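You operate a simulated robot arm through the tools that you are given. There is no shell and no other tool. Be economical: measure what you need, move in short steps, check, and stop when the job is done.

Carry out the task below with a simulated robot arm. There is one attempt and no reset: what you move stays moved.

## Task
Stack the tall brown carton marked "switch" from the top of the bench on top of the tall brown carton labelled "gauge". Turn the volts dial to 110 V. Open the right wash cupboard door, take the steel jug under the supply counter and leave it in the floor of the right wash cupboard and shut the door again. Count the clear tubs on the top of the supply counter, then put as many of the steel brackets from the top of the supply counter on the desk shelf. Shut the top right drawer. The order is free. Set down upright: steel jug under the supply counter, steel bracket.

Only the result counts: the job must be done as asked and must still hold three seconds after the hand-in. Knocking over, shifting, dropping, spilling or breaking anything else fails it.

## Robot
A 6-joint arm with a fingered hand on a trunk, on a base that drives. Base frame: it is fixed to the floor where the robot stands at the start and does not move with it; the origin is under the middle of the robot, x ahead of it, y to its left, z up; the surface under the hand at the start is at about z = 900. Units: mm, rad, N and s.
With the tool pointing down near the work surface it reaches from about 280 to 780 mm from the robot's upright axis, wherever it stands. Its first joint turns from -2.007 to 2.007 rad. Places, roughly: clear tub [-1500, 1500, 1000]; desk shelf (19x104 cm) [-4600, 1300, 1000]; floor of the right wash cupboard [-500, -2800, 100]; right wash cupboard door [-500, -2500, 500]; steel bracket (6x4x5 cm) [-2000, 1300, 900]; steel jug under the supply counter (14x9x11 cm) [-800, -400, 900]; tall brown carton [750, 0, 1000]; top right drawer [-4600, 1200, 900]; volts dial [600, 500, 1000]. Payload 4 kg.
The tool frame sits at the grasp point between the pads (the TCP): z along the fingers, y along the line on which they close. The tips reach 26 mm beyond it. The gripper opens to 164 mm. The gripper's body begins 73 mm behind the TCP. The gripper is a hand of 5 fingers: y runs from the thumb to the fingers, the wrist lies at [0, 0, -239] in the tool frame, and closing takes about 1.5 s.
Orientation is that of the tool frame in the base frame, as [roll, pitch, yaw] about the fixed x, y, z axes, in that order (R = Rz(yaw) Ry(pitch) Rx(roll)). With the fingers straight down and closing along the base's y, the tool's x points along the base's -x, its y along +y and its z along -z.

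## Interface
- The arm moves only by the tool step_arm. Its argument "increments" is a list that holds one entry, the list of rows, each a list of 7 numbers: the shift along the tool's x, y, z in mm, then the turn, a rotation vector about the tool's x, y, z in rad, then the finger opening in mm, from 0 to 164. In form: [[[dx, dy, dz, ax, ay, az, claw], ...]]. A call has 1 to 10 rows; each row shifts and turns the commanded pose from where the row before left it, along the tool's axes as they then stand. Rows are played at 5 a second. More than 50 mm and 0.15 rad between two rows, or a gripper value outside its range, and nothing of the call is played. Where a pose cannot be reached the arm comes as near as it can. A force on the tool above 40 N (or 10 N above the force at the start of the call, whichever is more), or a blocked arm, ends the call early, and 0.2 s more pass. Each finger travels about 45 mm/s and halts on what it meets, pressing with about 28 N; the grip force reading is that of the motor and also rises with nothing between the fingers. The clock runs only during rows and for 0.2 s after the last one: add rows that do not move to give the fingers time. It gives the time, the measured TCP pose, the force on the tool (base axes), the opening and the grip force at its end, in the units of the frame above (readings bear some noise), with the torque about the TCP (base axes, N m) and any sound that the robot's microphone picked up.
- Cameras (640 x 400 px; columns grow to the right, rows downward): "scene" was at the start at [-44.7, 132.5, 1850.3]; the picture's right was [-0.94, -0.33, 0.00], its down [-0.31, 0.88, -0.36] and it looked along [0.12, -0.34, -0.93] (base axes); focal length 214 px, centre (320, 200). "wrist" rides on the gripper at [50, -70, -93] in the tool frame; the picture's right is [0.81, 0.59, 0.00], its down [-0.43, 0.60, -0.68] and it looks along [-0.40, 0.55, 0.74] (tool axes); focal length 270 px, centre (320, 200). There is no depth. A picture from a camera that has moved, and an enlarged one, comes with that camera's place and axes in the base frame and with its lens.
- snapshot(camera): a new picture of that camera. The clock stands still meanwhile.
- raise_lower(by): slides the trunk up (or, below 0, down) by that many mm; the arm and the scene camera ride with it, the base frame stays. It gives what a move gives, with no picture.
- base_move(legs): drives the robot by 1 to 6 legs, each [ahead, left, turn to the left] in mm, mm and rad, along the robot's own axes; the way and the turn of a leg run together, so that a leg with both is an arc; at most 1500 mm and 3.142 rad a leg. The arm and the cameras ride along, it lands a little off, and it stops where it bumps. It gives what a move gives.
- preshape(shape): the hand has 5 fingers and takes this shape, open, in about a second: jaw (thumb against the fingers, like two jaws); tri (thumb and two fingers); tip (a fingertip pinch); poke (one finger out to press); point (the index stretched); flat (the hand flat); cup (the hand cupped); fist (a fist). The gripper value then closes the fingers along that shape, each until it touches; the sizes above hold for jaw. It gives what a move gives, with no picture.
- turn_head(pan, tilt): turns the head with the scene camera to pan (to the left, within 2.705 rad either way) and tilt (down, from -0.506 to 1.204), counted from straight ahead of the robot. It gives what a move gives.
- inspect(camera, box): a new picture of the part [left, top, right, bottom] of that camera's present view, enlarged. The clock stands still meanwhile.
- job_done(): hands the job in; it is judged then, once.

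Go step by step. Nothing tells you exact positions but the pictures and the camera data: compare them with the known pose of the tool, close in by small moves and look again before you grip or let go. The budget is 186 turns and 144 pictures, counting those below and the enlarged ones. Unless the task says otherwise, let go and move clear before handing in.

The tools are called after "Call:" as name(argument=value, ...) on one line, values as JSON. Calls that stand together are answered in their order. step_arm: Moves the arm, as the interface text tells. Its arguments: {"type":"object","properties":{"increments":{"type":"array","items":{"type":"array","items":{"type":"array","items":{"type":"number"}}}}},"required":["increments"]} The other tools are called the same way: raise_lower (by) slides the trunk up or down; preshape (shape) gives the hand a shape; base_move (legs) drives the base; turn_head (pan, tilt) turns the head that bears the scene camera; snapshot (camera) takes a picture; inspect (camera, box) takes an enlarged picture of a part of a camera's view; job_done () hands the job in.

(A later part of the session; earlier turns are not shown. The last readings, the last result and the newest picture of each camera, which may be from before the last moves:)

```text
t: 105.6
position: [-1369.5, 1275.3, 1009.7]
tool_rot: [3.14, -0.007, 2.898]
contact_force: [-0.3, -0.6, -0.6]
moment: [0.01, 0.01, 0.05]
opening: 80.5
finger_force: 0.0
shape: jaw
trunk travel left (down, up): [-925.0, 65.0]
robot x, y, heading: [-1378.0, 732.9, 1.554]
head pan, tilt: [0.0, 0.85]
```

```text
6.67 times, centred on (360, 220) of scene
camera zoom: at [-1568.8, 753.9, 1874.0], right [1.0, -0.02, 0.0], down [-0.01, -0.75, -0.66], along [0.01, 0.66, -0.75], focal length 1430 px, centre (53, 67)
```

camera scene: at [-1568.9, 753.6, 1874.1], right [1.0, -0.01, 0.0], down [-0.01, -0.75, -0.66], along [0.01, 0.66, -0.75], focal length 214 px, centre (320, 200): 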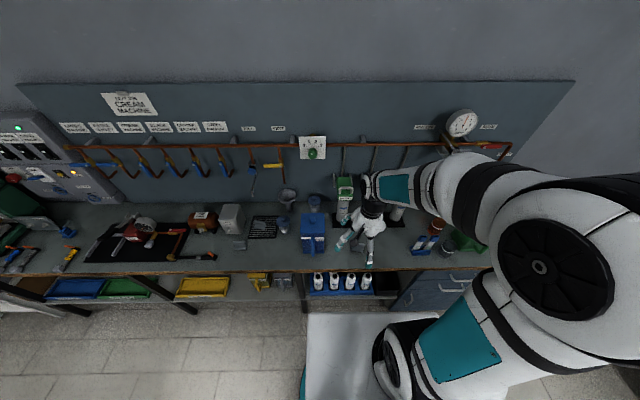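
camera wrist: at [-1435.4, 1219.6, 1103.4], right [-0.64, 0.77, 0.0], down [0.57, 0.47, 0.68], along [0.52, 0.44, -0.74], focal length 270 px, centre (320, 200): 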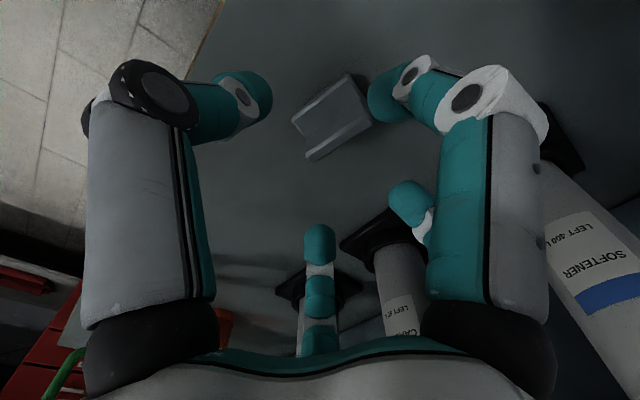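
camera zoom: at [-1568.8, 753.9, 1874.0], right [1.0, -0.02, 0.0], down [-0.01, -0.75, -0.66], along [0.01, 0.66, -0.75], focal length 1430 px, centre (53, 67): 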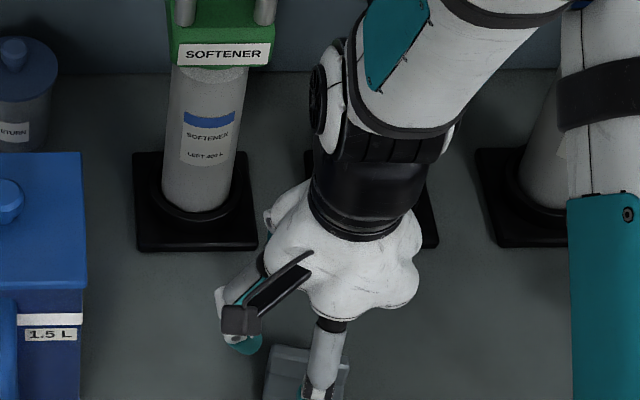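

Call:
step_arm(increments=[[[2, 6, 0, 0, 0, 0, 80], [0, 0, 30, 0, 0, 0, 80], [0, 0, 25, 0, 0, 0, 80], [0, 0, 14, 0, 0, 0, 80], [0, 0, 0, 0, 0, 0, 80]]])

Call:
snapshot(camera="wrist")

```text
t: 106.8
position: [-1369.8, 1282.9, 940.8]
tool_rot: [3.141, -0.005, 2.899]
contact_force: [0.3, 0.4, -0.2]
moment: [0.02, -0.02, 0.03]
opening: 80.5
finger_force: 0.1
shape: jaw
trunk travel left (down, up): [-925.0, 65.0]
robot x, y, heading: [-1383.1, 733.6, 1.554]
head pan, tilt: [0.0, 0.85]
```

```text
66 pictures are left
camera wrist: at [-1434.9, 1228.3, 1034.3], right [-0.64, 0.77, 0.0], down [0.57, 0.47, 0.68], along [0.52, 0.44, -0.74], focal length 270 px, centre (320, 200)
```

wrist: 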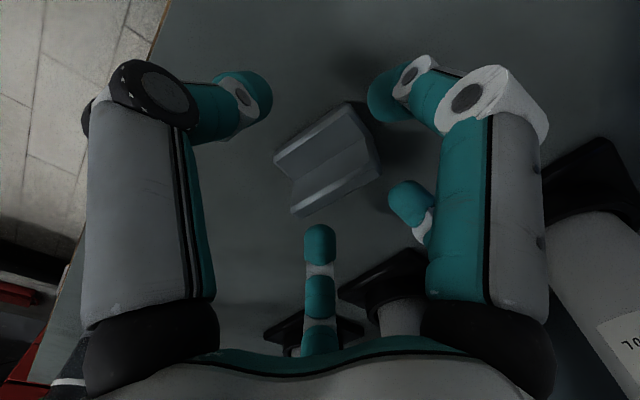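

Call:
step_arm(increments=[[[0, 0, 6, 0, 0, 0, 80], [0, 0, 0, 0, 0, 0, 20], [0, 0, 0, 0, 0, 0, 20], [0, 0, 0, 0, 0, 0, 20], [0, 0, 0, 0, 0, 0, 20], [0, 0, 0, 0, 0, 0, 20], [0, 0, 0, 0, 0, 0, 20], [0, 0, 0, 0, 0, 0, 20]]])

Call:
snapshot(camera="wrist")

```text
t: 108.6
position: [-1370.7, 1281.3, 935.0]
tool_rot: [3.141, -0.005, 2.898]
contact_force: [0.8, 0.7, 2.9]
moment: [0.04, -0.02, 0.0]
opening: 20.9
finger_force: 0.1
shape: jaw
trunk travel left (down, up): [-925.0, 65.0]
robot x, y, heading: [-1379.1, 733.2, 1.557]
head pan, tilt: [0.0, 0.85]
```

```text
65 pictures are left
camera wrist: at [-1434.8, 1228.1, 1027.7], right [-0.64, 0.77, 0.0], down [0.57, 0.47, 0.68], along [0.52, 0.44, -0.74], focal length 270 px, centre (320, 200)
```

wrist: 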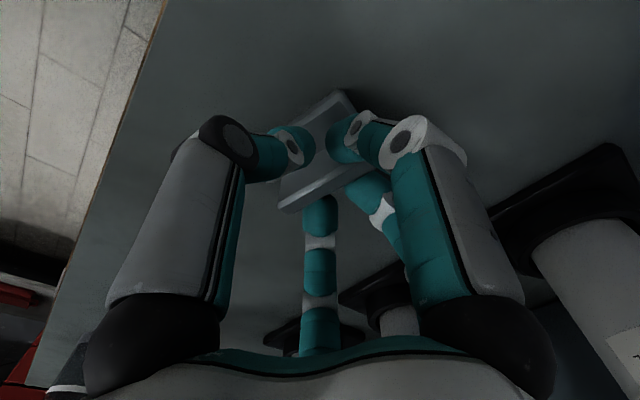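

Call:
step_arm(increments=[[[0, 0, 0, 0, 0, 0, 0], [0, 0, 0, 0, 0, 0, 0], [0, 0, 0, 0, 0, 0, 0], [0, 0, 0, 0, 0, 0, 0]]])

Call:
inspect(camera="wrist", box=[220, 60, 460, 240])

```text
t: 109.6
position: [-1369.3, 1283.2, 935.6]
tool_rot: [3.141, -0.005, 2.898]
contact_force: [-0.2, 0.0, 0.9]
moment: [0.0, -0.02, 0.03]
opening: 7.6
finger_force: 27.6
shape: jaw
trunk travel left (down, up): [-925.0, 65.0]
robot x, y, heading: [-1377.6, 736.3, 1.554]
head pan, tilt: [0.0, 0.85]
```

```text
2.22 times, centred on (340, 150) of wrist
camera zoom: at [-1434.8, 1228.0, 1027.6], right [-0.64, 0.77, 0.0], down [0.57, 0.47, 0.68], along [0.52, 0.44, -0.74], focal length 601 px, centre (276, 311)
```

zoom: 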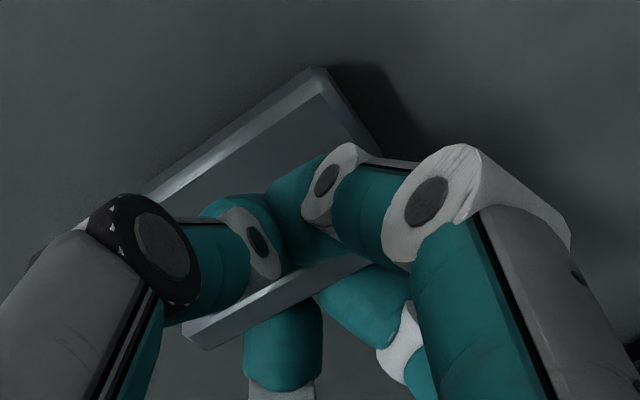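

Call:
step_arm(increments=[[[0, 0, -15, 0, 0, 0, 0], [0, 0, -40, 0, 0, 0, 0], [0, -10, -45, 0, 0, 0, 0], [0, -10, -45, 0, 0, 0, 0], [0, -10, -45, 0, 0, 0, 0], [0, -30, -30, 0, 0, 0, 0], [0, -40, 0, 0, 0, 0, 0]]])

Call:
snapshot(camera="wrist")

Call:
snapshot(camera="scene")

```text
t: 111.2
position: [-1394.3, 1186.0, 1156.0]
tool_rot: [3.141, -0.006, 2.9]
contact_force: [-0.1, -0.2, -1.1]
moment: [0.03, 0.02, 0.0]
opening: 8.0
finger_force: 27.6
shape: jaw
trunk travel left (down, up): [-925.0, 65.0]
robot x, y, heading: [-1380.6, 728.2, 1.551]
head pan, tilt: [0.0, 0.85]
```

```text
63 pictures are left
camera wrist: at [-1459.6, 1130.7, 1247.6], right [-0.64, 0.77, 0.0], down [0.57, 0.47, 0.68], along [0.52, 0.44, -0.74], focal length 270 px, centre (320, 200)
```

wrist: 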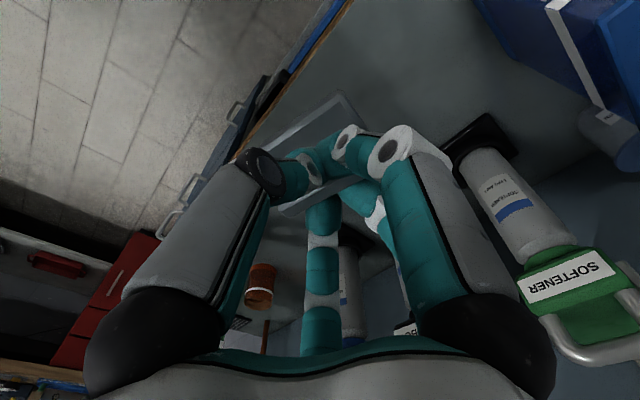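

```text
62 pictures are left
camera scene: at [-1569.2, 752.2, 1874.0], right [1.0, -0.02, 0.0], down [-0.01, -0.75, -0.66], along [0.01, 0.66, -0.75], focal length 214 px, centre (320, 200)
```

scene: 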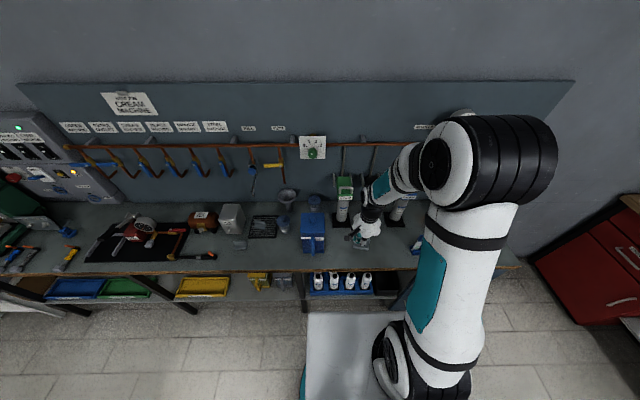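

Bracket held. Now I'll turn to face the far end and drive toward the desk, looking ahead.

Call:
base_move(legs=[[-30, 0, 0], [0, 0, 1.59], [1200, 0, 0]])

Call:
turn_head(pan=0.0, tilt=0.45)

Call:
snapshot(camera="scene")

```text
t: 121.6
position: [-3020.8, 613.8, 1153.6]
tool_rot: [3.141, -0.003, -1.755]
contact_force: [0.5, -0.4, -1.5]
moment: [-0.02, -0.01, 0.0]
opening: 7.8
finger_force: 28.5
shape: jaw
trunk travel left (down, up): [-925.0, 65.0]
robot x, y, heading: [-2569.3, 658.0, -3.095]
head pan, tilt: [0.0, 0.85]
```

```text
t: 122.5
position: [-3020.1, 612.7, 1153.9]
tool_rot: [3.14, -0.004, -1.751]
contact_force: [0.2, -0.4, -0.9]
moment: [-0.02, -0.02, -0.03]
opening: 7.8
finger_force: 27.5
shape: jaw
trunk travel left (down, up): [-925.0, 65.0]
robot x, y, heading: [-2568.1, 655.2, -3.098]
head pan, tilt: [0.0, 0.45]
```

```text
61 pictures are left
camera scene: at [-2595.2, 468.0, 1908.4], right [-0.05, 1.0, 0.0], down [0.44, 0.02, -0.9], along [-0.9, -0.04, -0.44], focal length 214 px, centre (320, 200)
```

scene: 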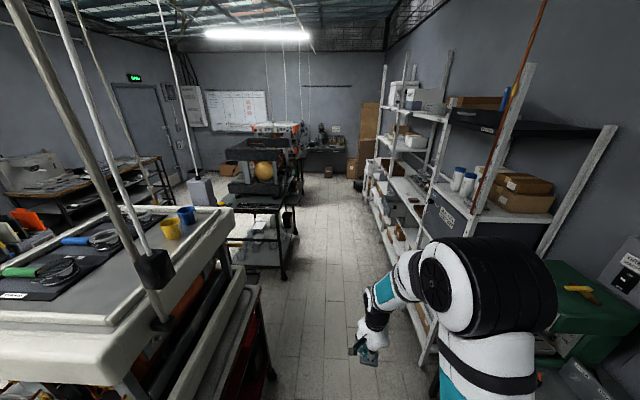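

Call:
inspect(camera="scene", box=[300, 100, 480, 260])

```text
2.50 times, centred on (390, 180) of scene
camera zoom: at [-2595.2, 468.0, 1908.4], right [-0.05, 1.0, 0.0], down [0.44, 0.02, -0.9], along [-0.9, -0.04, -0.44], focal length 536 px, centre (145, 250)
```

zoom: 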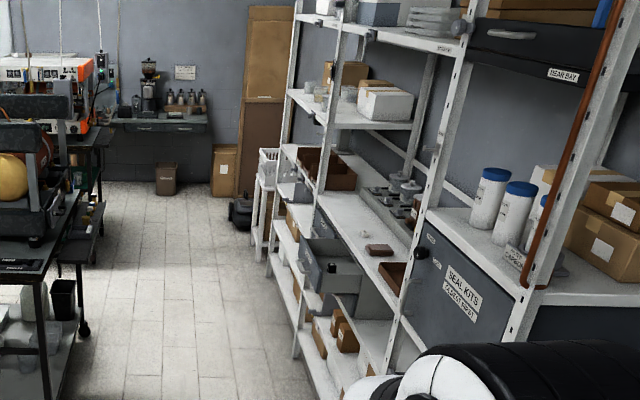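

The desk is part of the white rack unit on the right-hand side, with a drawer standing open. I'll drive alongside and turn to face it.

Call:
base_move(legs=[[900, 0, 0], [900, 80, 0], [0, 0, -1.614]])

Call:
turn_head(pan=0.0, tilt=0.7)

Call:
snapshot(camera="scene")

```text
t: 135.4
position: [-4367.3, 928.4, 1153.1]
tool_rot: [3.141, -0.006, 2.934]
contact_force: [-0.8, 0.2, -1.1]
moment: [-0.02, 0.0, -0.03]
opening: 7.8
finger_force: 28.2
shape: jaw
trunk travel left (down, up): [-925.0, 65.0]
robot x, y, heading: [-4338.7, 472.7, 1.588]
head pan, tilt: [0.0, 0.45]
```

```text
t: 136.1
position: [-4367.6, 928.1, 1154.6]
tool_rot: [-3.141, -0.005, 2.934]
contact_force: [-0.3, 0.4, -1.3]
moment: [-0.04, 0.0, 0.02]
opening: 7.8
finger_force: 28.0
shape: jaw
trunk travel left (down, up): [-925.0, 65.0]
robot x, y, heading: [-4341.1, 474.9, 1.59]
head pan, tilt: [0.0, 0.7]
```

```text
59 pictures are left
camera scene: at [-4527.2, 496.4, 1886.4], right [1.0, 0.02, 0.0], down [0.01, -0.64, -0.77], along [-0.02, 0.77, -0.64], focal length 214 px, centre (320, 200)
```

scene: 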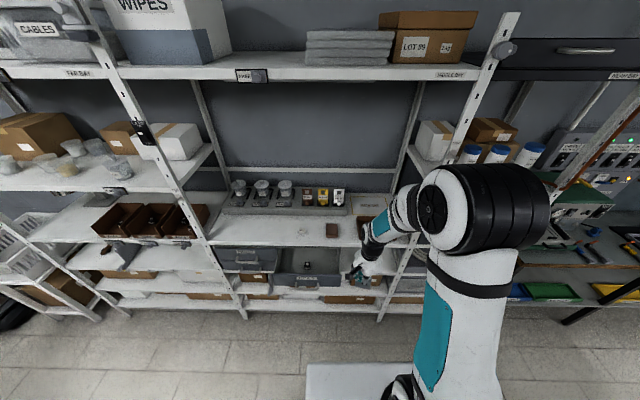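

Call:
inspect(camera="scene", box=[190, 160, 420, 310])

```text
2.67 times, centred on (305, 235) of scene
camera zoom: at [-4527.2, 496.4, 1886.4], right [1.0, 0.02, 0.0], down [0.01, -0.64, -0.77], along [-0.02, 0.77, -0.64], focal length 572 px, centre (360, 107)
```

zoom: 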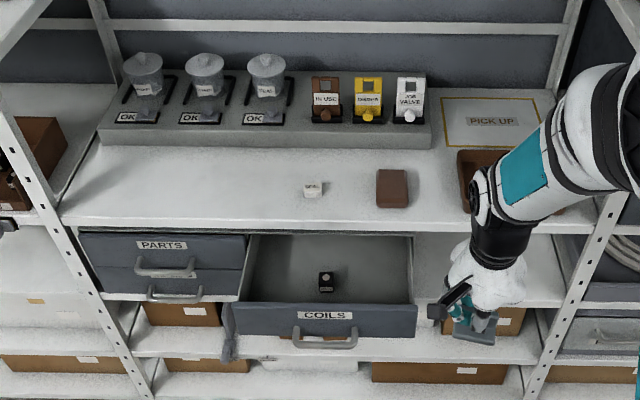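

The white desk surface (z≈1000, y≈1204–1400) is the desk shelf; the COILS drawer is the open top right one. I'll drive to face a free spot at x≈-4770.

Call:
base_move(legs=[[0, 430, -0.018], [190, 0, 0]])

Call:
snapshot(camera="scene")

```text
t: 139.9
position: [-4788.6, 1118.2, 1153.1]
tool_rot: [-3.14, -0.003, 2.919]
contact_force: [0.2, 0.4, -1.2]
moment: [-0.04, 0.02, 0.0]
opening: 7.8
finger_force: 28.0
shape: jaw
trunk travel left (down, up): [-925.0, 65.0]
robot x, y, heading: [-4767.6, 664.0, 1.58]
head pan, tilt: [0.0, 0.7]
```

```text
57 pictures are left
camera scene: at [-4954.6, 689.6, 1886.3], right [1.0, 0.01, 0.0], down [0.0, -0.64, -0.76], along [0.0, 0.76, -0.64], focal length 214 px, centre (320, 200)
```

scene: 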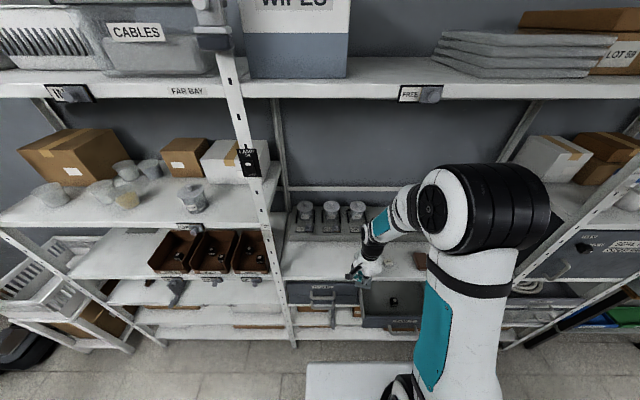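

Call:
step_arm(increments=[[[9, 42, 0, 0, 0, 0, 0], [9, 42, 0, 0, 0, 0, 0], [9, 42, 0, 0, 0, 0, 0], [9, 42, 0, 0, 0, 0, 0], [0, 0, 40, 0, 0, 0, 0], [0, 0, 40, 0, 0, 0, 0], [0, 0, 0, 0, 0, 0, 0]]])

Call:
inspect(camera="scene", box=[270, 190, 430, 300])

Call:
snapshot(camera="wrist")

```text
t: 141.5
position: [-4790.9, 1289.6, 1074.4]
tool_rot: [3.141, -0.004, 2.92]
contact_force: [-0.1, -0.2, -1.4]
moment: [0.03, -0.01, 0.03]
opening: 7.5
finger_force: 27.8
shape: jaw
trunk travel left (down, up): [-925.0, 65.0]
robot x, y, heading: [-4764.1, 664.6, 1.577]
head pan, tilt: [0.0, 0.7]
```

```text
3.64 times, centred on (350, 245) of scene
camera zoom: at [-4954.6, 687.1, 1886.3], right [1.0, 0.01, 0.0], down [0.0, -0.64, -0.77], along [0.0, 0.77, -0.64], focal length 780 px, centre (211, 36)
```

zoom: 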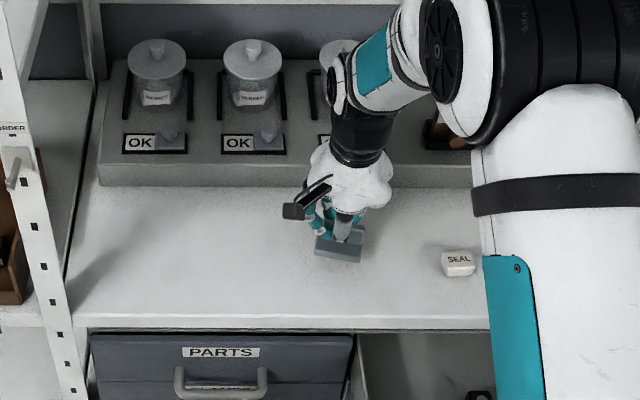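

```text
55 pictures are left
camera wrist: at [-4854.4, 1233.0, 1167.2], right [-0.66, 0.75, 0.0], down [0.56, 0.48, 0.68], along [0.51, 0.45, -0.74], focal length 270 px, centre (320, 200)
```

wrist: 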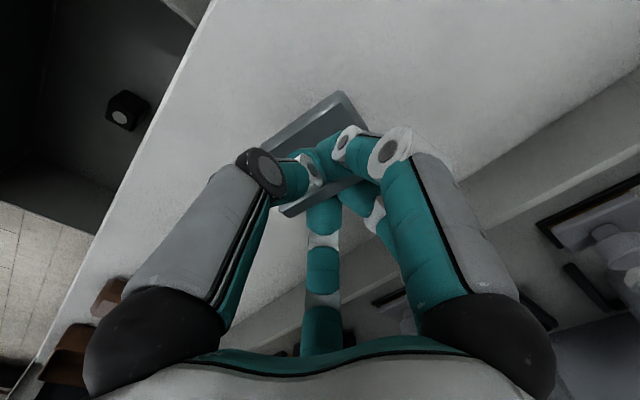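

Call:
step_arm(increments=[[[0, 0, 20, 0, 0, 0, 0], [0, 0, 10, 0, 0, 0, 0], [0, 0, 3, 0, 0, 0, 0], [0, 0, 2, 0, 0, 0, 0], [0, 0, 2, 0, 0, 0, 0], [0, 0, 0, 0, 0, 0, 0]]])

```text
t: 142.2
position: [-4790.0, 1293.4, 1051.5]
tool_rot: [3.128, -0.007, 2.919]
contact_force: [-2.5, -10.9, 33.8]
moment: [-0.27, 0.08, 0.02]
opening: 8.0
finger_force: 27.4
shape: jaw
trunk travel left (down, up): [-925.0, 65.0]
robot x, y, heading: [-4762.0, 663.0, 1.584]
head pan, tilt: [0.0, 0.7]
stopped in row 3: the force on the tool passed its limit at 43 N (the readings are from after the stop); the commanded pose is now the measured one
```

Call:
step_arm(increments=[[[0, 0, -1.5, 0, 0, 0, 0], [0, 0, -1, 0, 0, 0, 0], [0, 0, 0, 0, 0, 0, 0]]])

Call:
inspect(camera="scene", box=[330, 230, 390, 275])

```text
t: 143.0
position: [-4791.4, 1291.2, 1051.9]
tool_rot: [3.128, -0.007, 2.919]
contact_force: [-0.5, -4.1, 25.5]
moment: [0.05, -0.04, 0.0]
opening: 8.1
finger_force: 28.4
shape: jaw
trunk travel left (down, up): [-925.0, 65.0]
robot x, y, heading: [-4763.1, 663.2, 1.576]
head pan, tilt: [0.0, 0.7]
```

```text
8.89 times, centred on (360, 252) of scene
camera zoom: at [-4954.6, 684.1, 1886.4], right [1.0, 0.01, 0.0], down [0.0, -0.64, -0.77], along [0.0, 0.77, -0.64], focal length 1906 px, centre (-36, -267)
```

zoom: 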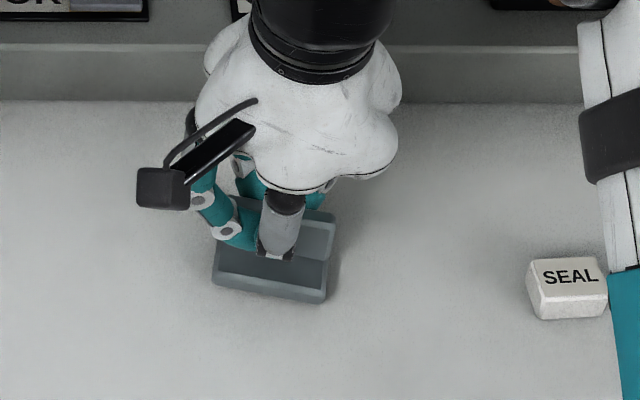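

Call:
step_arm(increments=[[[0, 0, -2, 0, 0, 0, 0], [0, 0, 0, 0, 0, 0, 15], [0, 0, 0, 0, 0, 0, 30], [0, 0, 0, 0, 0, 0, 40], [0, 0, 0, 0, 0, 0, 40], [0, 0, -20, 0, 0, 0, 40], [0, 0, -40, 0, 0, 0, 40], [0, -30, -40, 0, 0, 0, 40], [0, -45, 0, 0, 0, 0, 40], [0, -45, 0, 0, 0, 0, 40]]])

Call:
inspect(camera="scene", box=[270, 210, 430, 320])

```text
t: 145.2
position: [-4815.2, 1174.0, 1153.7]
tool_rot: [3.131, -0.007, 2.917]
contact_force: [-0.2, -1.2, 0.1]
moment: [0.03, 0.03, 0.01]
opening: 39.7
finger_force: 0.1
shape: jaw
trunk travel left (down, up): [-925.0, 65.0]
robot x, y, heading: [-4764.5, 666.6, 1.58]
head pan, tilt: [0.0, 0.7]
```

```text
3.64 times, centred on (350, 265) of scene
camera zoom: at [-4954.8, 684.9, 1886.3], right [1.0, 0.01, 0.0], down [0.0, -0.64, -0.77], along [0.0, 0.77, -0.64], focal length 780 px, centre (211, -36)
```

zoom: 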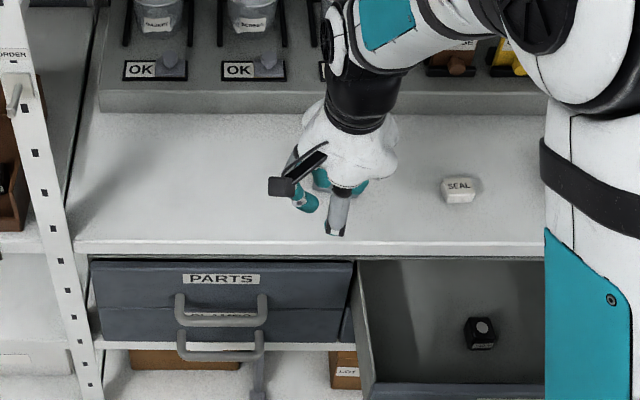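

The hand is clear of the bracket. Next I'll shut the COILS drawer: back off, then point the hand forward to push its front.

Call:
base_move(legs=[[-260, 0, 0], [0, -165, 0]])

Call:
step_arm(increments=[[[0, 0, 0, -0.15, 0, 0, 0], [0, 0, 0, -0.15, 0, 0, 0], [0, 0, 0, -0.15, 0, 0, 0], [0, 0, 0, -0.15, 0, 0, 0], [0, 0, 0, -0.15, 0, 0, 0], [0, 0, 0, -0.15, 0, 0, 0], [0, 0, 0, -0.15, 0, 0, 0], [0, 0, 0, -0.15, 0, 0, 0], [0, 0, 0, -0.15, 0, 0, 0], [0, 0, 0, -0.15, 0, 0, 0]]])

Call:
snapshot(camera="scene")

```text
t: 148.1
position: [-4648.1, 917.3, 1152.9]
tool_rot: [3.133, -0.009, 2.911]
contact_force: [0.2, 0.0, 1.5]
moment: [0.03, -0.01, 0.01]
opening: 39.6
finger_force: 0.0
shape: jaw
trunk travel left (down, up): [-925.0, 65.0]
robot x, y, heading: [-4603.9, 405.5, 1.568]
head pan, tilt: [0.0, 0.7]
```

```text
t: 150.3
position: [-4687.0, 967.1, 1261.6]
tool_rot: [1.687, 0.031, 2.893]
contact_force: [-0.8, 0.0, 0.4]
moment: [-0.04, -0.01, 0.0]
opening: 0.0
finger_force: 27.9
shape: jaw
out of reach, approached as far as the arm can: row 4, 7, 8, 9, 10
trunk travel left (down, up): [-925.0, 65.0]
robot x, y, heading: [-4601.5, 404.3, 1.571]
head pan, tilt: [0.0, 0.7]
```

```text
52 pictures are left
camera scene: at [-4792.4, 431.0, 1886.2], right [1.0, 0.0, 0.0], down [0.0, -0.64, -0.76], along [0.0, 0.76, -0.64], focal length 214 px, centre (320, 200)
```

scene: 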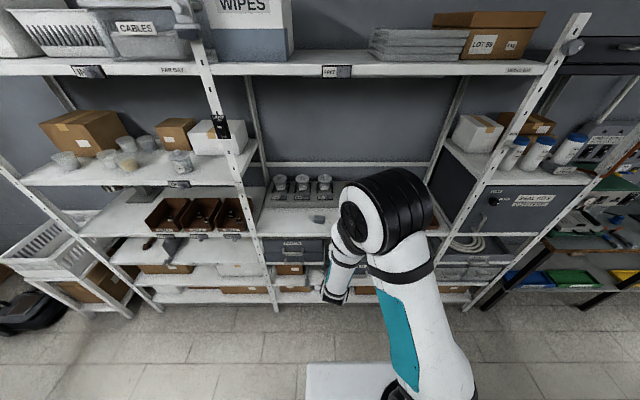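

The bracket stands on the shelf. Now make a fist, straighten the hand and lower to drawer height.

Call:
preshape(shape="fist")

Call:
raise_lower(by=-345)

Call:
step_arm(increments=[[[0, 0, 0, 0, 0.12, 0, 0], [0, 0, 0, 0, 0.12, 0, 0], [-30, 0, 0, 0, 0, 0, 0], [-30, 0, 0, 0, 0, 0, 0], [-20, 0, 0, 0, 0, 0, 0]]])

Call:
snapshot(camera="scene")

```text
t: 151.2
position: [-4686.9, 965.0, 1261.2]
tool_rot: [1.689, 0.031, 2.895]
contact_force: [0.2, -0.5, 0.4]
moment: [0.03, -0.01, 0.0]
opening: 0.0
finger_force: 0.0
shape: fist
trunk travel left (down, up): [-925.0, 65.0]
robot x, y, heading: [-4603.8, 407.2, 1.566]
head pan, tilt: [0.0, 0.7]
```

```text
t: 154.6
position: [-4687.0, 964.8, 916.1]
tool_rot: [1.689, 0.031, 2.896]
contact_force: [0.5, -1.0, 0.4]
moment: [0.0, 0.01, 0.02]
opening: 0.0
finger_force: 0.1
shape: fist
trunk travel left (down, up): [-580.0, 410.0]
robot x, y, heading: [-4599.5, 405.5, 1.564]
head pan, tilt: [0.0, 0.7]
```

```text
t: 155.8
position: [-4665.8, 989.0, 996.0]
tool_rot: [1.7, 0.028, 3.124]
contact_force: [-0.5, 1.0, 0.2]
moment: [-0.01, 0.03, -0.01]
opening: 0.1
finger_force: 0.2
shape: fist
out of reach, approached as far as the arm can: row 1, 2, 3, 4, 5
trunk travel left (down, up): [-580.0, 410.0]
robot x, y, heading: [-4605.3, 407.3, 1.569]
head pan, tilt: [0.0, 0.7]
```

```text
51 pictures are left
camera scene: at [-4792.2, 430.5, 1541.2], right [1.0, 0.0, 0.0], down [0.0, -0.64, -0.76], along [0.0, 0.76, -0.64], focal length 214 px, centre (320, 200)
```

scene: 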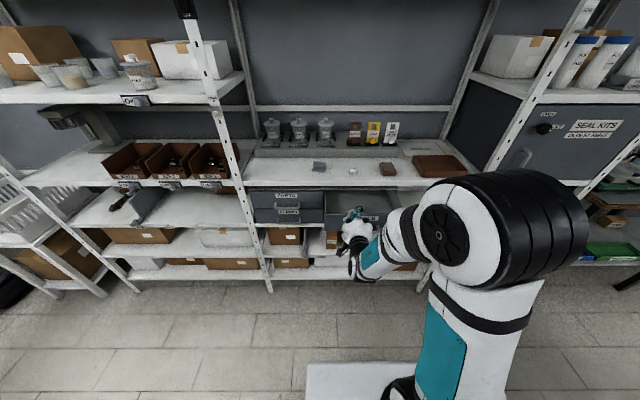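

Call:
raise_lower(by=-90)

Call:
base_move(legs=[[0, -55, 0]])

Call:
inspect(camera="scene", box=[240, 130, 440, 270])

```text
t: 157.1
position: [-4664.8, 988.6, 907.0]
tool_rot: [1.702, 0.029, 3.125]
contact_force: [-0.2, -0.2, 0.6]
moment: [-0.01, -0.01, 0.03]
opening: 0.2
finger_force: 0.0
shape: fist
trunk travel left (down, up): [-490.0, 500.0]
robot x, y, heading: [-4602.6, 404.0, 1.568]
head pan, tilt: [0.0, 0.7]
```

```text
t: 158.0
position: [-4607.8, 988.9, 907.0]
tool_rot: [1.701, 0.029, 3.122]
contact_force: [0.5, 0.4, -0.1]
moment: [0.03, -0.01, 0.02]
opening: 0.1
finger_force: 0.1
shape: fist
trunk travel left (down, up): [-490.0, 500.0]
robot x, y, heading: [-4541.5, 403.5, 1.566]
head pan, tilt: [0.0, 0.7]
```

```text
2.86 times, centred on (340, 200) of scene
camera zoom: at [-4736.0, 430.1, 1451.4], right [1.0, 0.0, 0.0], down [0.0, -0.64, -0.76], along [0.0, 0.76, -0.64], focal length 613 px, centre (263, 200)
```

zoom: 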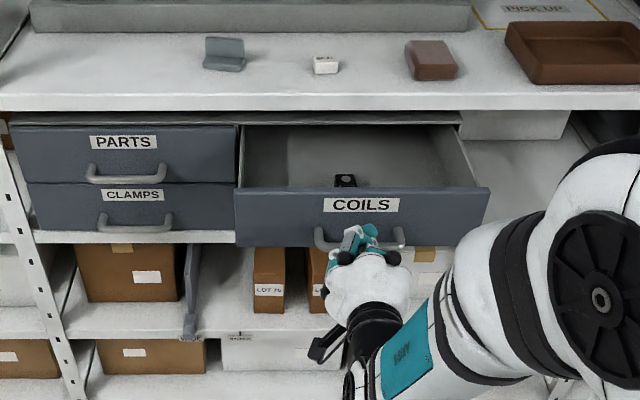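

Call:
base_move(legs=[[110, 0, 0]])

Call:
inspect(camera="scene", box=[240, 130, 440, 270])

```text
t: 159.2
position: [-4608.2, 1101.1, 905.9]
tool_rot: [1.7, 0.029, 3.123]
contact_force: [0.3, 0.0, 0.8]
moment: [0.01, 0.0, 0.0]
opening: 0.0
finger_force: 0.1
shape: fist
trunk travel left (down, up): [-490.0, 500.0]
robot x, y, heading: [-4549.3, 516.7, 1.564]
head pan, tilt: [0.0, 0.7]
```

```text
2.86 times, centred on (340, 200) of scene
camera zoom: at [-4736.0, 542.3, 1451.3], right [1.0, 0.0, 0.0], down [0.0, -0.64, -0.76], along [0.0, 0.76, -0.64], focal length 613 px, centre (263, 200)
```

zoom: 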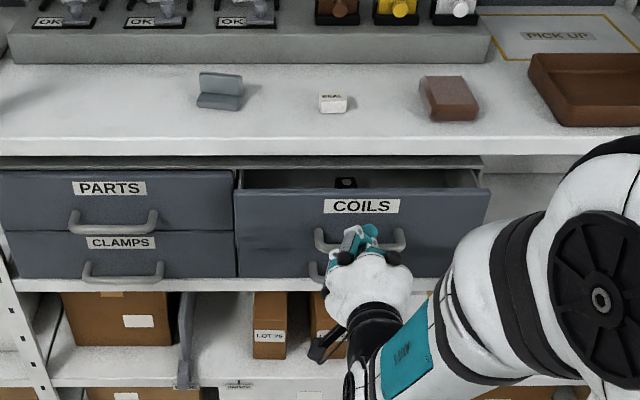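

Call:
base_move(legs=[[35, 0, 0]])

Call:
inspect(camera="scene", box=[240, 130, 440, 270])

```text
t: 160.1
position: [-4608.3, 1136.2, 905.8]
tool_rot: [1.7, 0.029, 3.123]
contact_force: [0.8, 0.0, -0.5]
moment: [-0.01, 0.0, 0.0]
opening: 0.0
finger_force: 0.0
shape: fist
trunk travel left (down, up): [-490.0, 500.0]
robot x, y, heading: [-4548.6, 554.5, 1.568]
head pan, tilt: [0.0, 0.7]
```

```text
2.86 times, centred on (340, 200) of scene
camera zoom: at [-4735.9, 578.1, 1451.3], right [1.0, 0.0, 0.0], down [0.0, -0.64, -0.76], along [0.0, 0.76, -0.64], focal length 613 px, centre (263, 200)
```

zoom: 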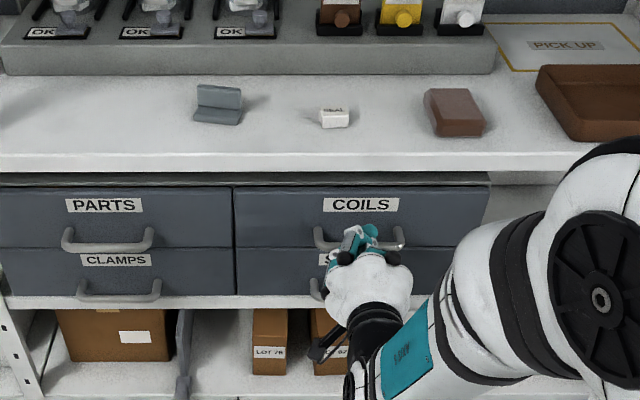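

The drawer looks flush; one small nudge to make sure, then back off and raise.

Call:
base_move(legs=[[8, 0, 0]])

Call:
base_move(legs=[[-130, 0, 0]])

Call:
inspect(camera="scene", box=[240, 110, 440, 250])

```text
t: 160.8
position: [-4608.0, 1144.5, 906.8]
tool_rot: [1.7, 0.028, 3.121]
contact_force: [0.4, 0.3, -0.8]
moment: [0.02, -0.02, -0.02]
opening: 0.0
finger_force: 0.1
shape: fist
trunk travel left (down, up): [-490.0, 500.0]
robot x, y, heading: [-4545.6, 562.7, 1.566]
head pan, tilt: [0.0, 0.7]
```

```text
t: 162.1
position: [-4607.2, 1011.0, 906.5]
tool_rot: [1.7, 0.028, 3.119]
contact_force: [-0.3, 1.1, 0.9]
moment: [-0.01, 0.01, 0.01]
opening: 0.1
finger_force: 0.1
shape: fist
trunk travel left (down, up): [-490.0, 500.0]
robot x, y, heading: [-4544.6, 426.1, 1.564]
head pan, tilt: [0.0, 0.7]
```

```text
2.86 times, centred on (340, 180) of scene
camera zoom: at [-4736.5, 454.1, 1451.3], right [1.0, -0.01, 0.0], down [0.0, -0.64, -0.77], along [0.01, 0.77, -0.64], focal length 613 px, centre (263, 257)
```

zoom: 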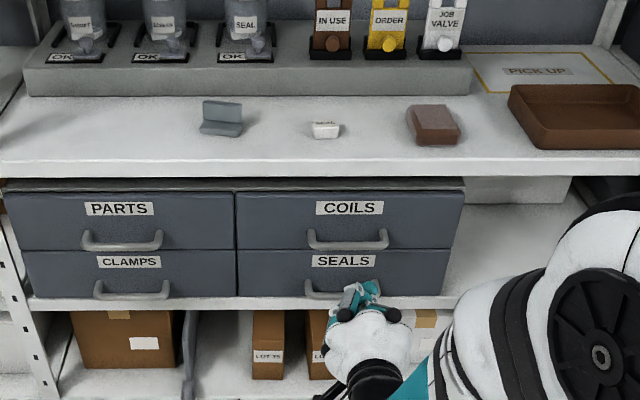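

COILS is shut flush. Now raise the trunk, point the hand down again and fetch the second bracket.

Call:
raise_lower(by=400)

Call:
step_arm(increments=[[[0, 0, 0, 0.144, 0, 0, 0], [0, 0, 0, 0.144, 0, 0, 0], [0, 0, 0, 0.144, 0, 0, 0], [0, 0, 0, 0.144, 0, 0, 0], [0, 0, 0, 0.144, 0, 0, 0], [0, 0, 0, 0.144, 0, 0, 0], [0, 0, 0, 0.144, 0, 0, 0], [0, 0, 0, 0.144, 0, 0, 0], [0, 0, 0, 0.144, 0, 0, 0], [0, 0, 0, 0.144, 0, 0, 0]]])

Call:
step_arm(increments=[[[0, -40, 0, 0, 0, 0, 0], [0, -40, 0, 0, 0, 0, 0], [0, -40, 0, 0, 0, 0, 0], [0, -40, 0, 0, 0, 0, 0]]])

Call:
preshape(shape="jaw")

```text
t: 165.9
position: [-4607.2, 1011.1, 1308.2]
tool_rot: [1.701, 0.029, 3.121]
contact_force: [0.5, -0.1, 0.6]
moment: [0.0, 0.0, -0.01]
opening: 0.1
finger_force: 0.0
shape: fist
trunk travel left (down, up): [-890.0, 100.0]
robot x, y, heading: [-4544.1, 427.6, 1.566]
head pan, tilt: [0.0, 0.7]
```

```text
t: 168.1
position: [-4603.3, 1013.8, 1306.5]
tool_rot: [3.094, 0.038, 3.109]
contact_force: [0.4, 0.3, -0.2]
moment: [0.0, 0.0, 0.04]
opening: 0.0
finger_force: 0.0
shape: fist
out of reach, approached as far as the arm can: row 5
trunk travel left (down, up): [-890.0, 100.0]
robot x, y, heading: [-4550.1, 428.0, 1.564]
head pan, tilt: [0.0, 0.7]
```

```text
t: 169.1
position: [-4606.6, 851.4, 1299.3]
tool_rot: [3.088, 0.038, 3.108]
contact_force: [-0.3, 0.0, 0.2]
moment: [0.04, -0.02, 0.0]
opening: 0.0
finger_force: 0.1
shape: fist
trunk travel left (down, up): [-890.0, 100.0]
robot x, y, heading: [-4547.6, 428.3, 1.566]
head pan, tilt: [0.0, 0.7]
```

```text
t: 170.0
position: [-4606.8, 853.8, 1299.2]
tool_rot: [3.09, 0.038, 3.107]
contact_force: [-0.4, 1.3, 0.6]
moment: [-0.02, 0.01, -0.02]
opening: 164.2
finger_force: 0.0
shape: jaw
trunk travel left (down, up): [-890.0, 100.0]
robot x, y, heading: [-4547.2, 427.1, 1.562]
head pan, tilt: [0.0, 0.7]
```

Call:
step_arm(increments=[[[0, 0, 0, 0.05, 0.038, 0, 164]]])

Call:
base_move(legs=[[250, -500, 0.006], [0, -1100, 0], [0, -1010, 0]])

Call:
snapshot(camera="scene")

```text
t: 170.4
position: [-4606.9, 853.0, 1299.1]
tool_rot: [3.14, 0.001, 3.11]
contact_force: [-0.4, 0.0, -0.4]
moment: [-0.04, -0.02, 0.0]
opening: 163.9
finger_force: 0.0
shape: jaw
trunk travel left (down, up): [-890.0, 100.0]
robot x, y, heading: [-4548.0, 426.9, 1.563]
head pan, tilt: [0.0, 0.7]
```

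```text
t: 183.6
position: [-2025.8, 1103.6, 1298.6]
tool_rot: [3.138, 0.0, 3.106]
contact_force: [-1.0, -0.3, 0.0]
moment: [-0.03, 0.02, 0.03]
opening: 163.8
finger_force: 0.0
shape: jaw
trunk travel left (down, up): [-890.0, 100.0]
robot x, y, heading: [-1971.0, 679.3, 1.557]
head pan, tilt: [0.0, 0.7]
```

```text
46 pictures are left
camera scene: at [-2157.2, 705.7, 1851.4], right [1.0, -0.01, 0.0], down [-0.01, -0.64, -0.76], along [0.01, 0.76, -0.64], focal length 214 px, centre (320, 200)
```

scene: 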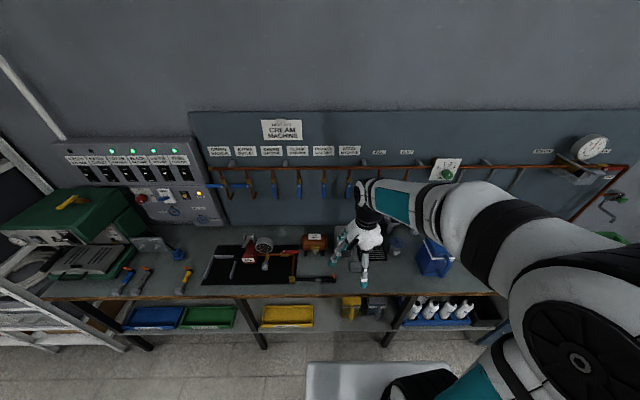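

Call:
step_arm(increments=[[[-22, 31, 0, 0, 0, 0, 164], [-22, 31, 0, 0, 0, 0, 164], [-22, 31, 0, 0, 0, 0, 164], [-20, 30, 0, 0, 0, 0, 164], [0, 0, 50, 0, 0, 0, 164], [0, 0, 50, 0, 0, 0, 164], [0, 0, 40, 0, 0, 0, 164]]])

Call:
snapshot(camera="wrist")

Call:
inspect(camera="scene", box=[290, 190, 440, 290])

```text
t: 185.2
position: [-1938.6, 1224.1, 1158.4]
tool_rot: [3.137, 0.002, 3.106]
contact_force: [-0.5, -0.5, 1.0]
moment: [-0.01, -0.01, -0.02]
opening: 163.9
finger_force: 0.0
shape: jaw
trunk travel left (down, up): [-890.0, 100.0]
robot x, y, heading: [-1967.9, 679.5, 1.557]
head pan, tilt: [0.0, 0.7]
```

```text
45 pictures are left
camera wrist: at [-1990.9, 1157.4, 1250.8], right [-0.79, 0.62, 0.0], down [0.45, 0.58, 0.68], along [0.42, 0.53, -0.73], focal length 270 px, centre (320, 200)
```

wrist: 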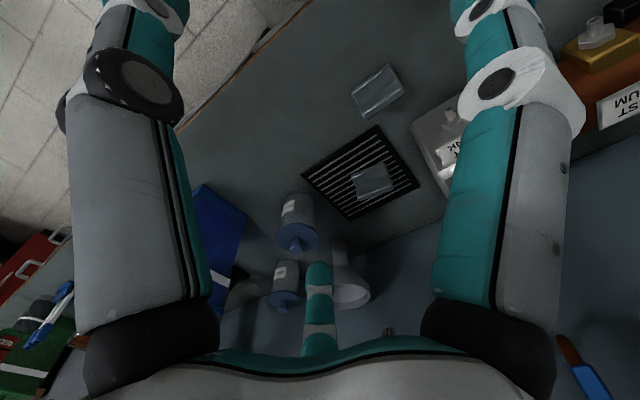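

```text
4.00 times, centred on (365, 240) of scene
camera zoom: at [-2157.8, 707.0, 1851.3], right [1.0, -0.01, 0.0], down [-0.01, -0.64, -0.76], along [0.01, 0.76, -0.64], focal length 858 px, centre (140, 40)
```

zoom: 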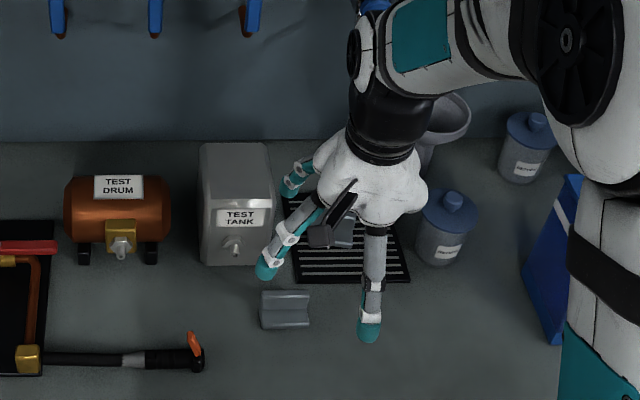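

Call:
step_arm(increments=[[[16, 36, 0, 0, 0, 0, 80], [16, 35, 0, 0, 0, -0.1, 80], [0, 0, 40, 0, 0, 0, 80], [0, 0, 40, 0, 0, 0, 80], [0, 0, 40, 0, 0, 0, 80], [0, 0, 30, 0, 0, 0, 80], [0, 0, 0, 0, 0, 0, 80], [0, 0, 0, 0, 0, 0, 80]]])

Call:
snapshot(camera="wrist")

Call:
inspect(camera="scene", box=[310, 210, 400, 275])

```text
t: 187.0
position: [-1964.1, 1295.8, 1009.8]
tool_rot: [3.139, 0.002, -3.078]
contact_force: [-0.1, -0.2, 0.4]
moment: [-0.04, 0.03, -0.02]
opening: 80.6
finger_force: 0.1
shape: jaw
trunk travel left (down, up): [-890.0, 100.0]
robot x, y, heading: [-1970.8, 679.6, 1.558]
head pan, tilt: [0.0, 0.7]
```

```text
43 pictures are left
camera wrist: at [-2010.5, 1223.1, 1101.5], right [-0.84, 0.54, 0.0], down [0.39, 0.62, 0.68], along [0.36, 0.57, -0.73], focal length 270 px, centre (320, 200)
```

wrist: 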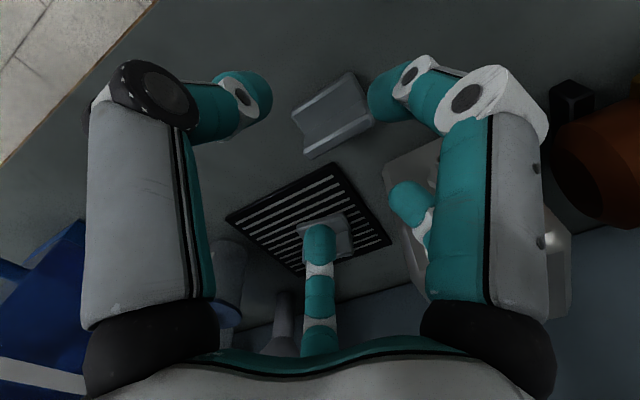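

```text
6.15 times, centred on (355, 242) of scene
camera zoom: at [-2157.7, 706.3, 1851.3], right [1.0, -0.01, 0.0], down [-0.01, -0.64, -0.76], along [0.01, 0.76, -0.64], focal length 1320 px, centre (105, -62)
```

zoom: 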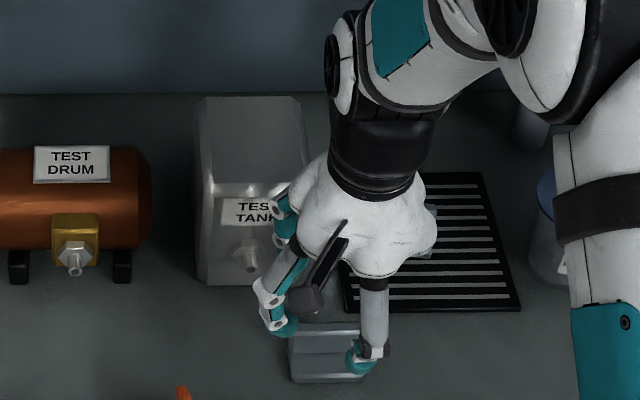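

Call:
step_arm(increments=[[[3, 4, 0, 0, 0, 0, 80], [0, 0, 30, 0, 0, 0, 80], [0, 0, 25, 0, 0, 0, 80], [0, 0, 19, 0, 0, 0, 80], [0, 0, 0, 0, 0, 0, 80]]])

Call:
snapshot(camera="wrist")

```text
t: 188.2
position: [-1967.5, 1300.7, 935.4]
tool_rot: [3.137, -0.001, -3.079]
contact_force: [-0.1, -0.6, 0.4]
moment: [0.01, -0.01, 0.01]
opening: 80.5
finger_force: 0.1
shape: jaw
trunk travel left (down, up): [-890.0, 100.0]
robot x, y, heading: [-1968.4, 678.4, 1.559]
head pan, tilt: [0.0, 0.7]
```

```text
41 pictures are left
camera wrist: at [-2013.7, 1227.8, 1027.9], right [-0.84, 0.54, 0.0], down [0.39, 0.62, 0.68], along [0.36, 0.57, -0.73], focal length 270 px, centre (320, 200)
```

wrist: 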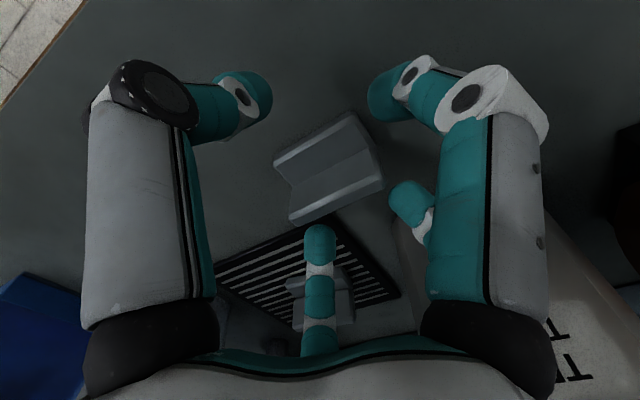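

Good centring. Closing on the upright plate and lifting back out toward the robot.

Call:
step_arm(increments=[[[0, 0, 0, 0, 0, 0, 0], [0, 0, 0, 0, 0, 0, 0], [0, 0, 0, 0, 0, 0, 0], [0, 0, 0, 0, 0, 0, 0], [0, 0, 0, 0, 0, 0, 0], [0, 0, 0, 0, 0, 0, 0], [0, 0, 0, 0, 0, 0, 0], [0, 0, 0, 0, 0, 0, 0], [0, 0, 0, 0, 0, 0, 0]]])

Call:
step_arm(increments=[[[0, 0, -15, 0, 0, 0, 0], [0, 0, -40, 0, 0, 0, 0], [0, -10, -45, 0, 0, 0, 0], [0, -10, -45, 0, 0, 0, 0], [0, -10, -45, 0, 0, 0, 0], [0, -40, -30, 0, 0, 0, 0], [0, -45, 0, 0, 0, 0, 0]]])

Call:
snapshot(camera="wrist")

```text
t: 190.2
position: [-1969.0, 1299.5, 935.8]
tool_rot: [3.138, 0.002, -3.079]
contact_force: [0.8, -0.2, 0.4]
moment: [0.02, -0.02, 0.0]
opening: 8.6
finger_force: 28.2
shape: jaw
trunk travel left (down, up): [-890.0, 100.0]
robot x, y, heading: [-1966.5, 676.5, 1.558]
head pan, tilt: [0.0, 0.7]
```

```text
t: 191.8
position: [-1959.1, 1183.7, 1158.5]
tool_rot: [3.14, 0.002, -3.079]
contact_force: [-0.4, -0.6, 0.1]
moment: [0.03, 0.03, 0.03]
opening: 8.6
finger_force: 28.0
shape: jaw
trunk travel left (down, up): [-890.0, 100.0]
robot x, y, heading: [-1970.4, 679.5, 1.559]
head pan, tilt: [0.0, 0.7]
```

```text
40 pictures are left
camera wrist: at [-2006.1, 1111.5, 1250.6], right [-0.84, 0.54, 0.0], down [0.39, 0.62, 0.68], along [0.36, 0.57, -0.73], focal length 270 px, centre (320, 200)
```

wrist: 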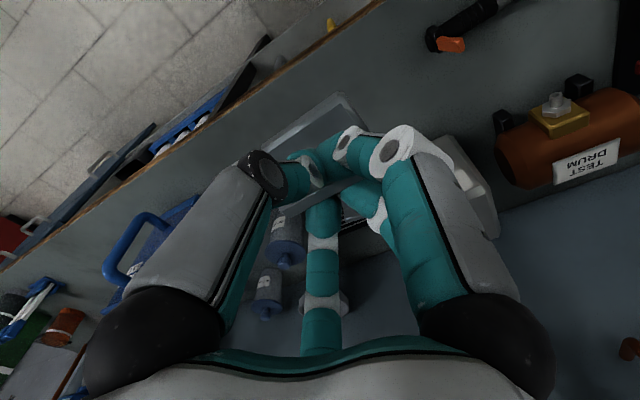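

Call:
step_arm(increments=[[[0, -40, 0, 0, 0, 0, 0], [0, -40, 0, 0, 0, 0, 0], [0, -40, 0, 0, 0, 0, 0]]])

Call:
base_move(legs=[[-20, 1455, 0.01], [-20, 1455, 0]])

Call:
snapshot(camera="scene")

```text
t: 192.6
position: [-1952.2, 1061.5, 1157.0]
tool_rot: [3.137, 0.003, -3.079]
contact_force: [-1.2, -0.8, -1.1]
moment: [0.02, -0.01, -0.02]
opening: 8.5
finger_force: 27.9
shape: jaw
trunk travel left (down, up): [-890.0, 100.0]
robot x, y, heading: [-1966.2, 681.4, 1.557]
head pan, tilt: [0.0, 0.7]
```

```text
t: 206.7
position: [-4896.2, 1009.0, 1155.3]
tool_rot: [3.139, 0.002, -3.056]
contact_force: [-0.1, 0.1, -1.8]
moment: [0.03, 0.03, 0.03]
opening: 8.6
finger_force: 28.2
shape: jaw
trunk travel left (down, up): [-890.0, 100.0]
robot x, y, heading: [-4905.2, 624.8, 1.576]
head pan, tilt: [0.0, 0.7]
```

```text
39 pictures are left
camera scene: at [-5092.1, 647.2, 1851.3], right [1.0, 0.01, 0.0], down [0.01, -0.64, -0.76], along [-0.01, 0.76, -0.64], focal length 214 px, centre (320, 200)
```

scene: 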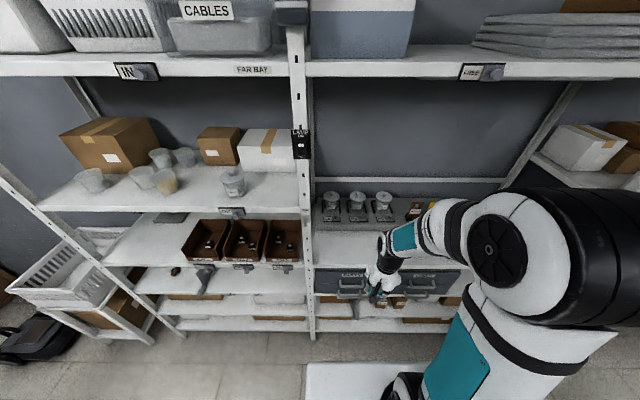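

Call:
step_arm(increments=[[[-2, 40, 0, 0, 0, 0, 0], [-2, 40, 0, 0, 0, 0, 0], [-2, 40, 0, 0, 0, 0, 0], [-2, 40, 0, 0, 0, 0, 0], [-2, 40, 0, 0, 0, 0, 0], [-3, 41, 0, 0, 0, 0, 0], [-3, 41, 0, 0, 0, 0, 0], [0, 0, 40, 0, 0, 0, 0], [0, 0, 40, 0, 0, 0, 0], [0, 0, 12, 0, 0, 0, 0]]])

Call:
inspect(camera="scene", box=[300, 180, 440, 280])

```text
t: 208.9
position: [-4903.3, 1288.5, 1063.9]
tool_rot: [3.138, 0.001, -3.056]
contact_force: [0.3, 0.6, -1.0]
moment: [0.01, 0.03, -0.03]
opening: 8.5
finger_force: 28.0
shape: jaw
trunk travel left (down, up): [-890.0, 100.0]
robot x, y, heading: [-4904.5, 628.4, 1.58]
head pan, tilt: [0.0, 0.7]
```

```text
4.00 times, centred on (370, 230) of scene
camera zoom: at [-5091.8, 647.1, 1851.3], right [1.0, 0.01, 0.0], down [0.01, -0.64, -0.76], along [-0.01, 0.76, -0.64], focal length 858 px, centre (120, 80)
```

zoom: 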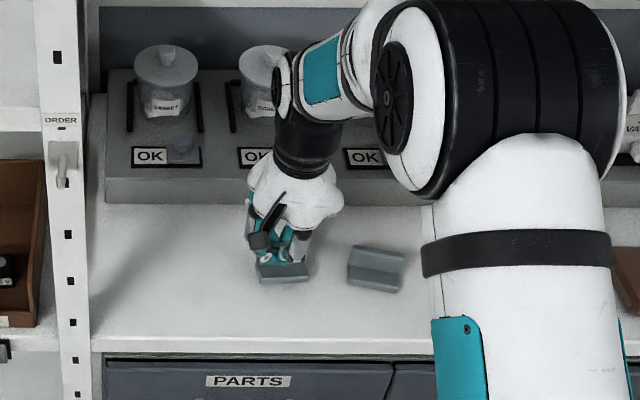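

Call:
step_arm(increments=[[[0, 0, 7, 0, 0, 0, 0], [0, 0, 3, 0, 0, 0, 0], [0, 0, 1.5, 0, 0, 0, 0], [0, 0, 0, 0, 0, 0, 0]]])

```text
t: 209.9
position: [-4903.4, 1291.1, 1053.6]
tool_rot: [3.139, 0.002, -3.056]
contact_force: [-1.6, -1.9, 5.9]
moment: [0.0, 0.01, -0.02]
opening: 8.6
finger_force: 28.2
shape: jaw
trunk travel left (down, up): [-890.0, 100.0]
robot x, y, heading: [-4901.9, 624.3, 1.579]
head pan, tilt: [0.0, 0.7]
```

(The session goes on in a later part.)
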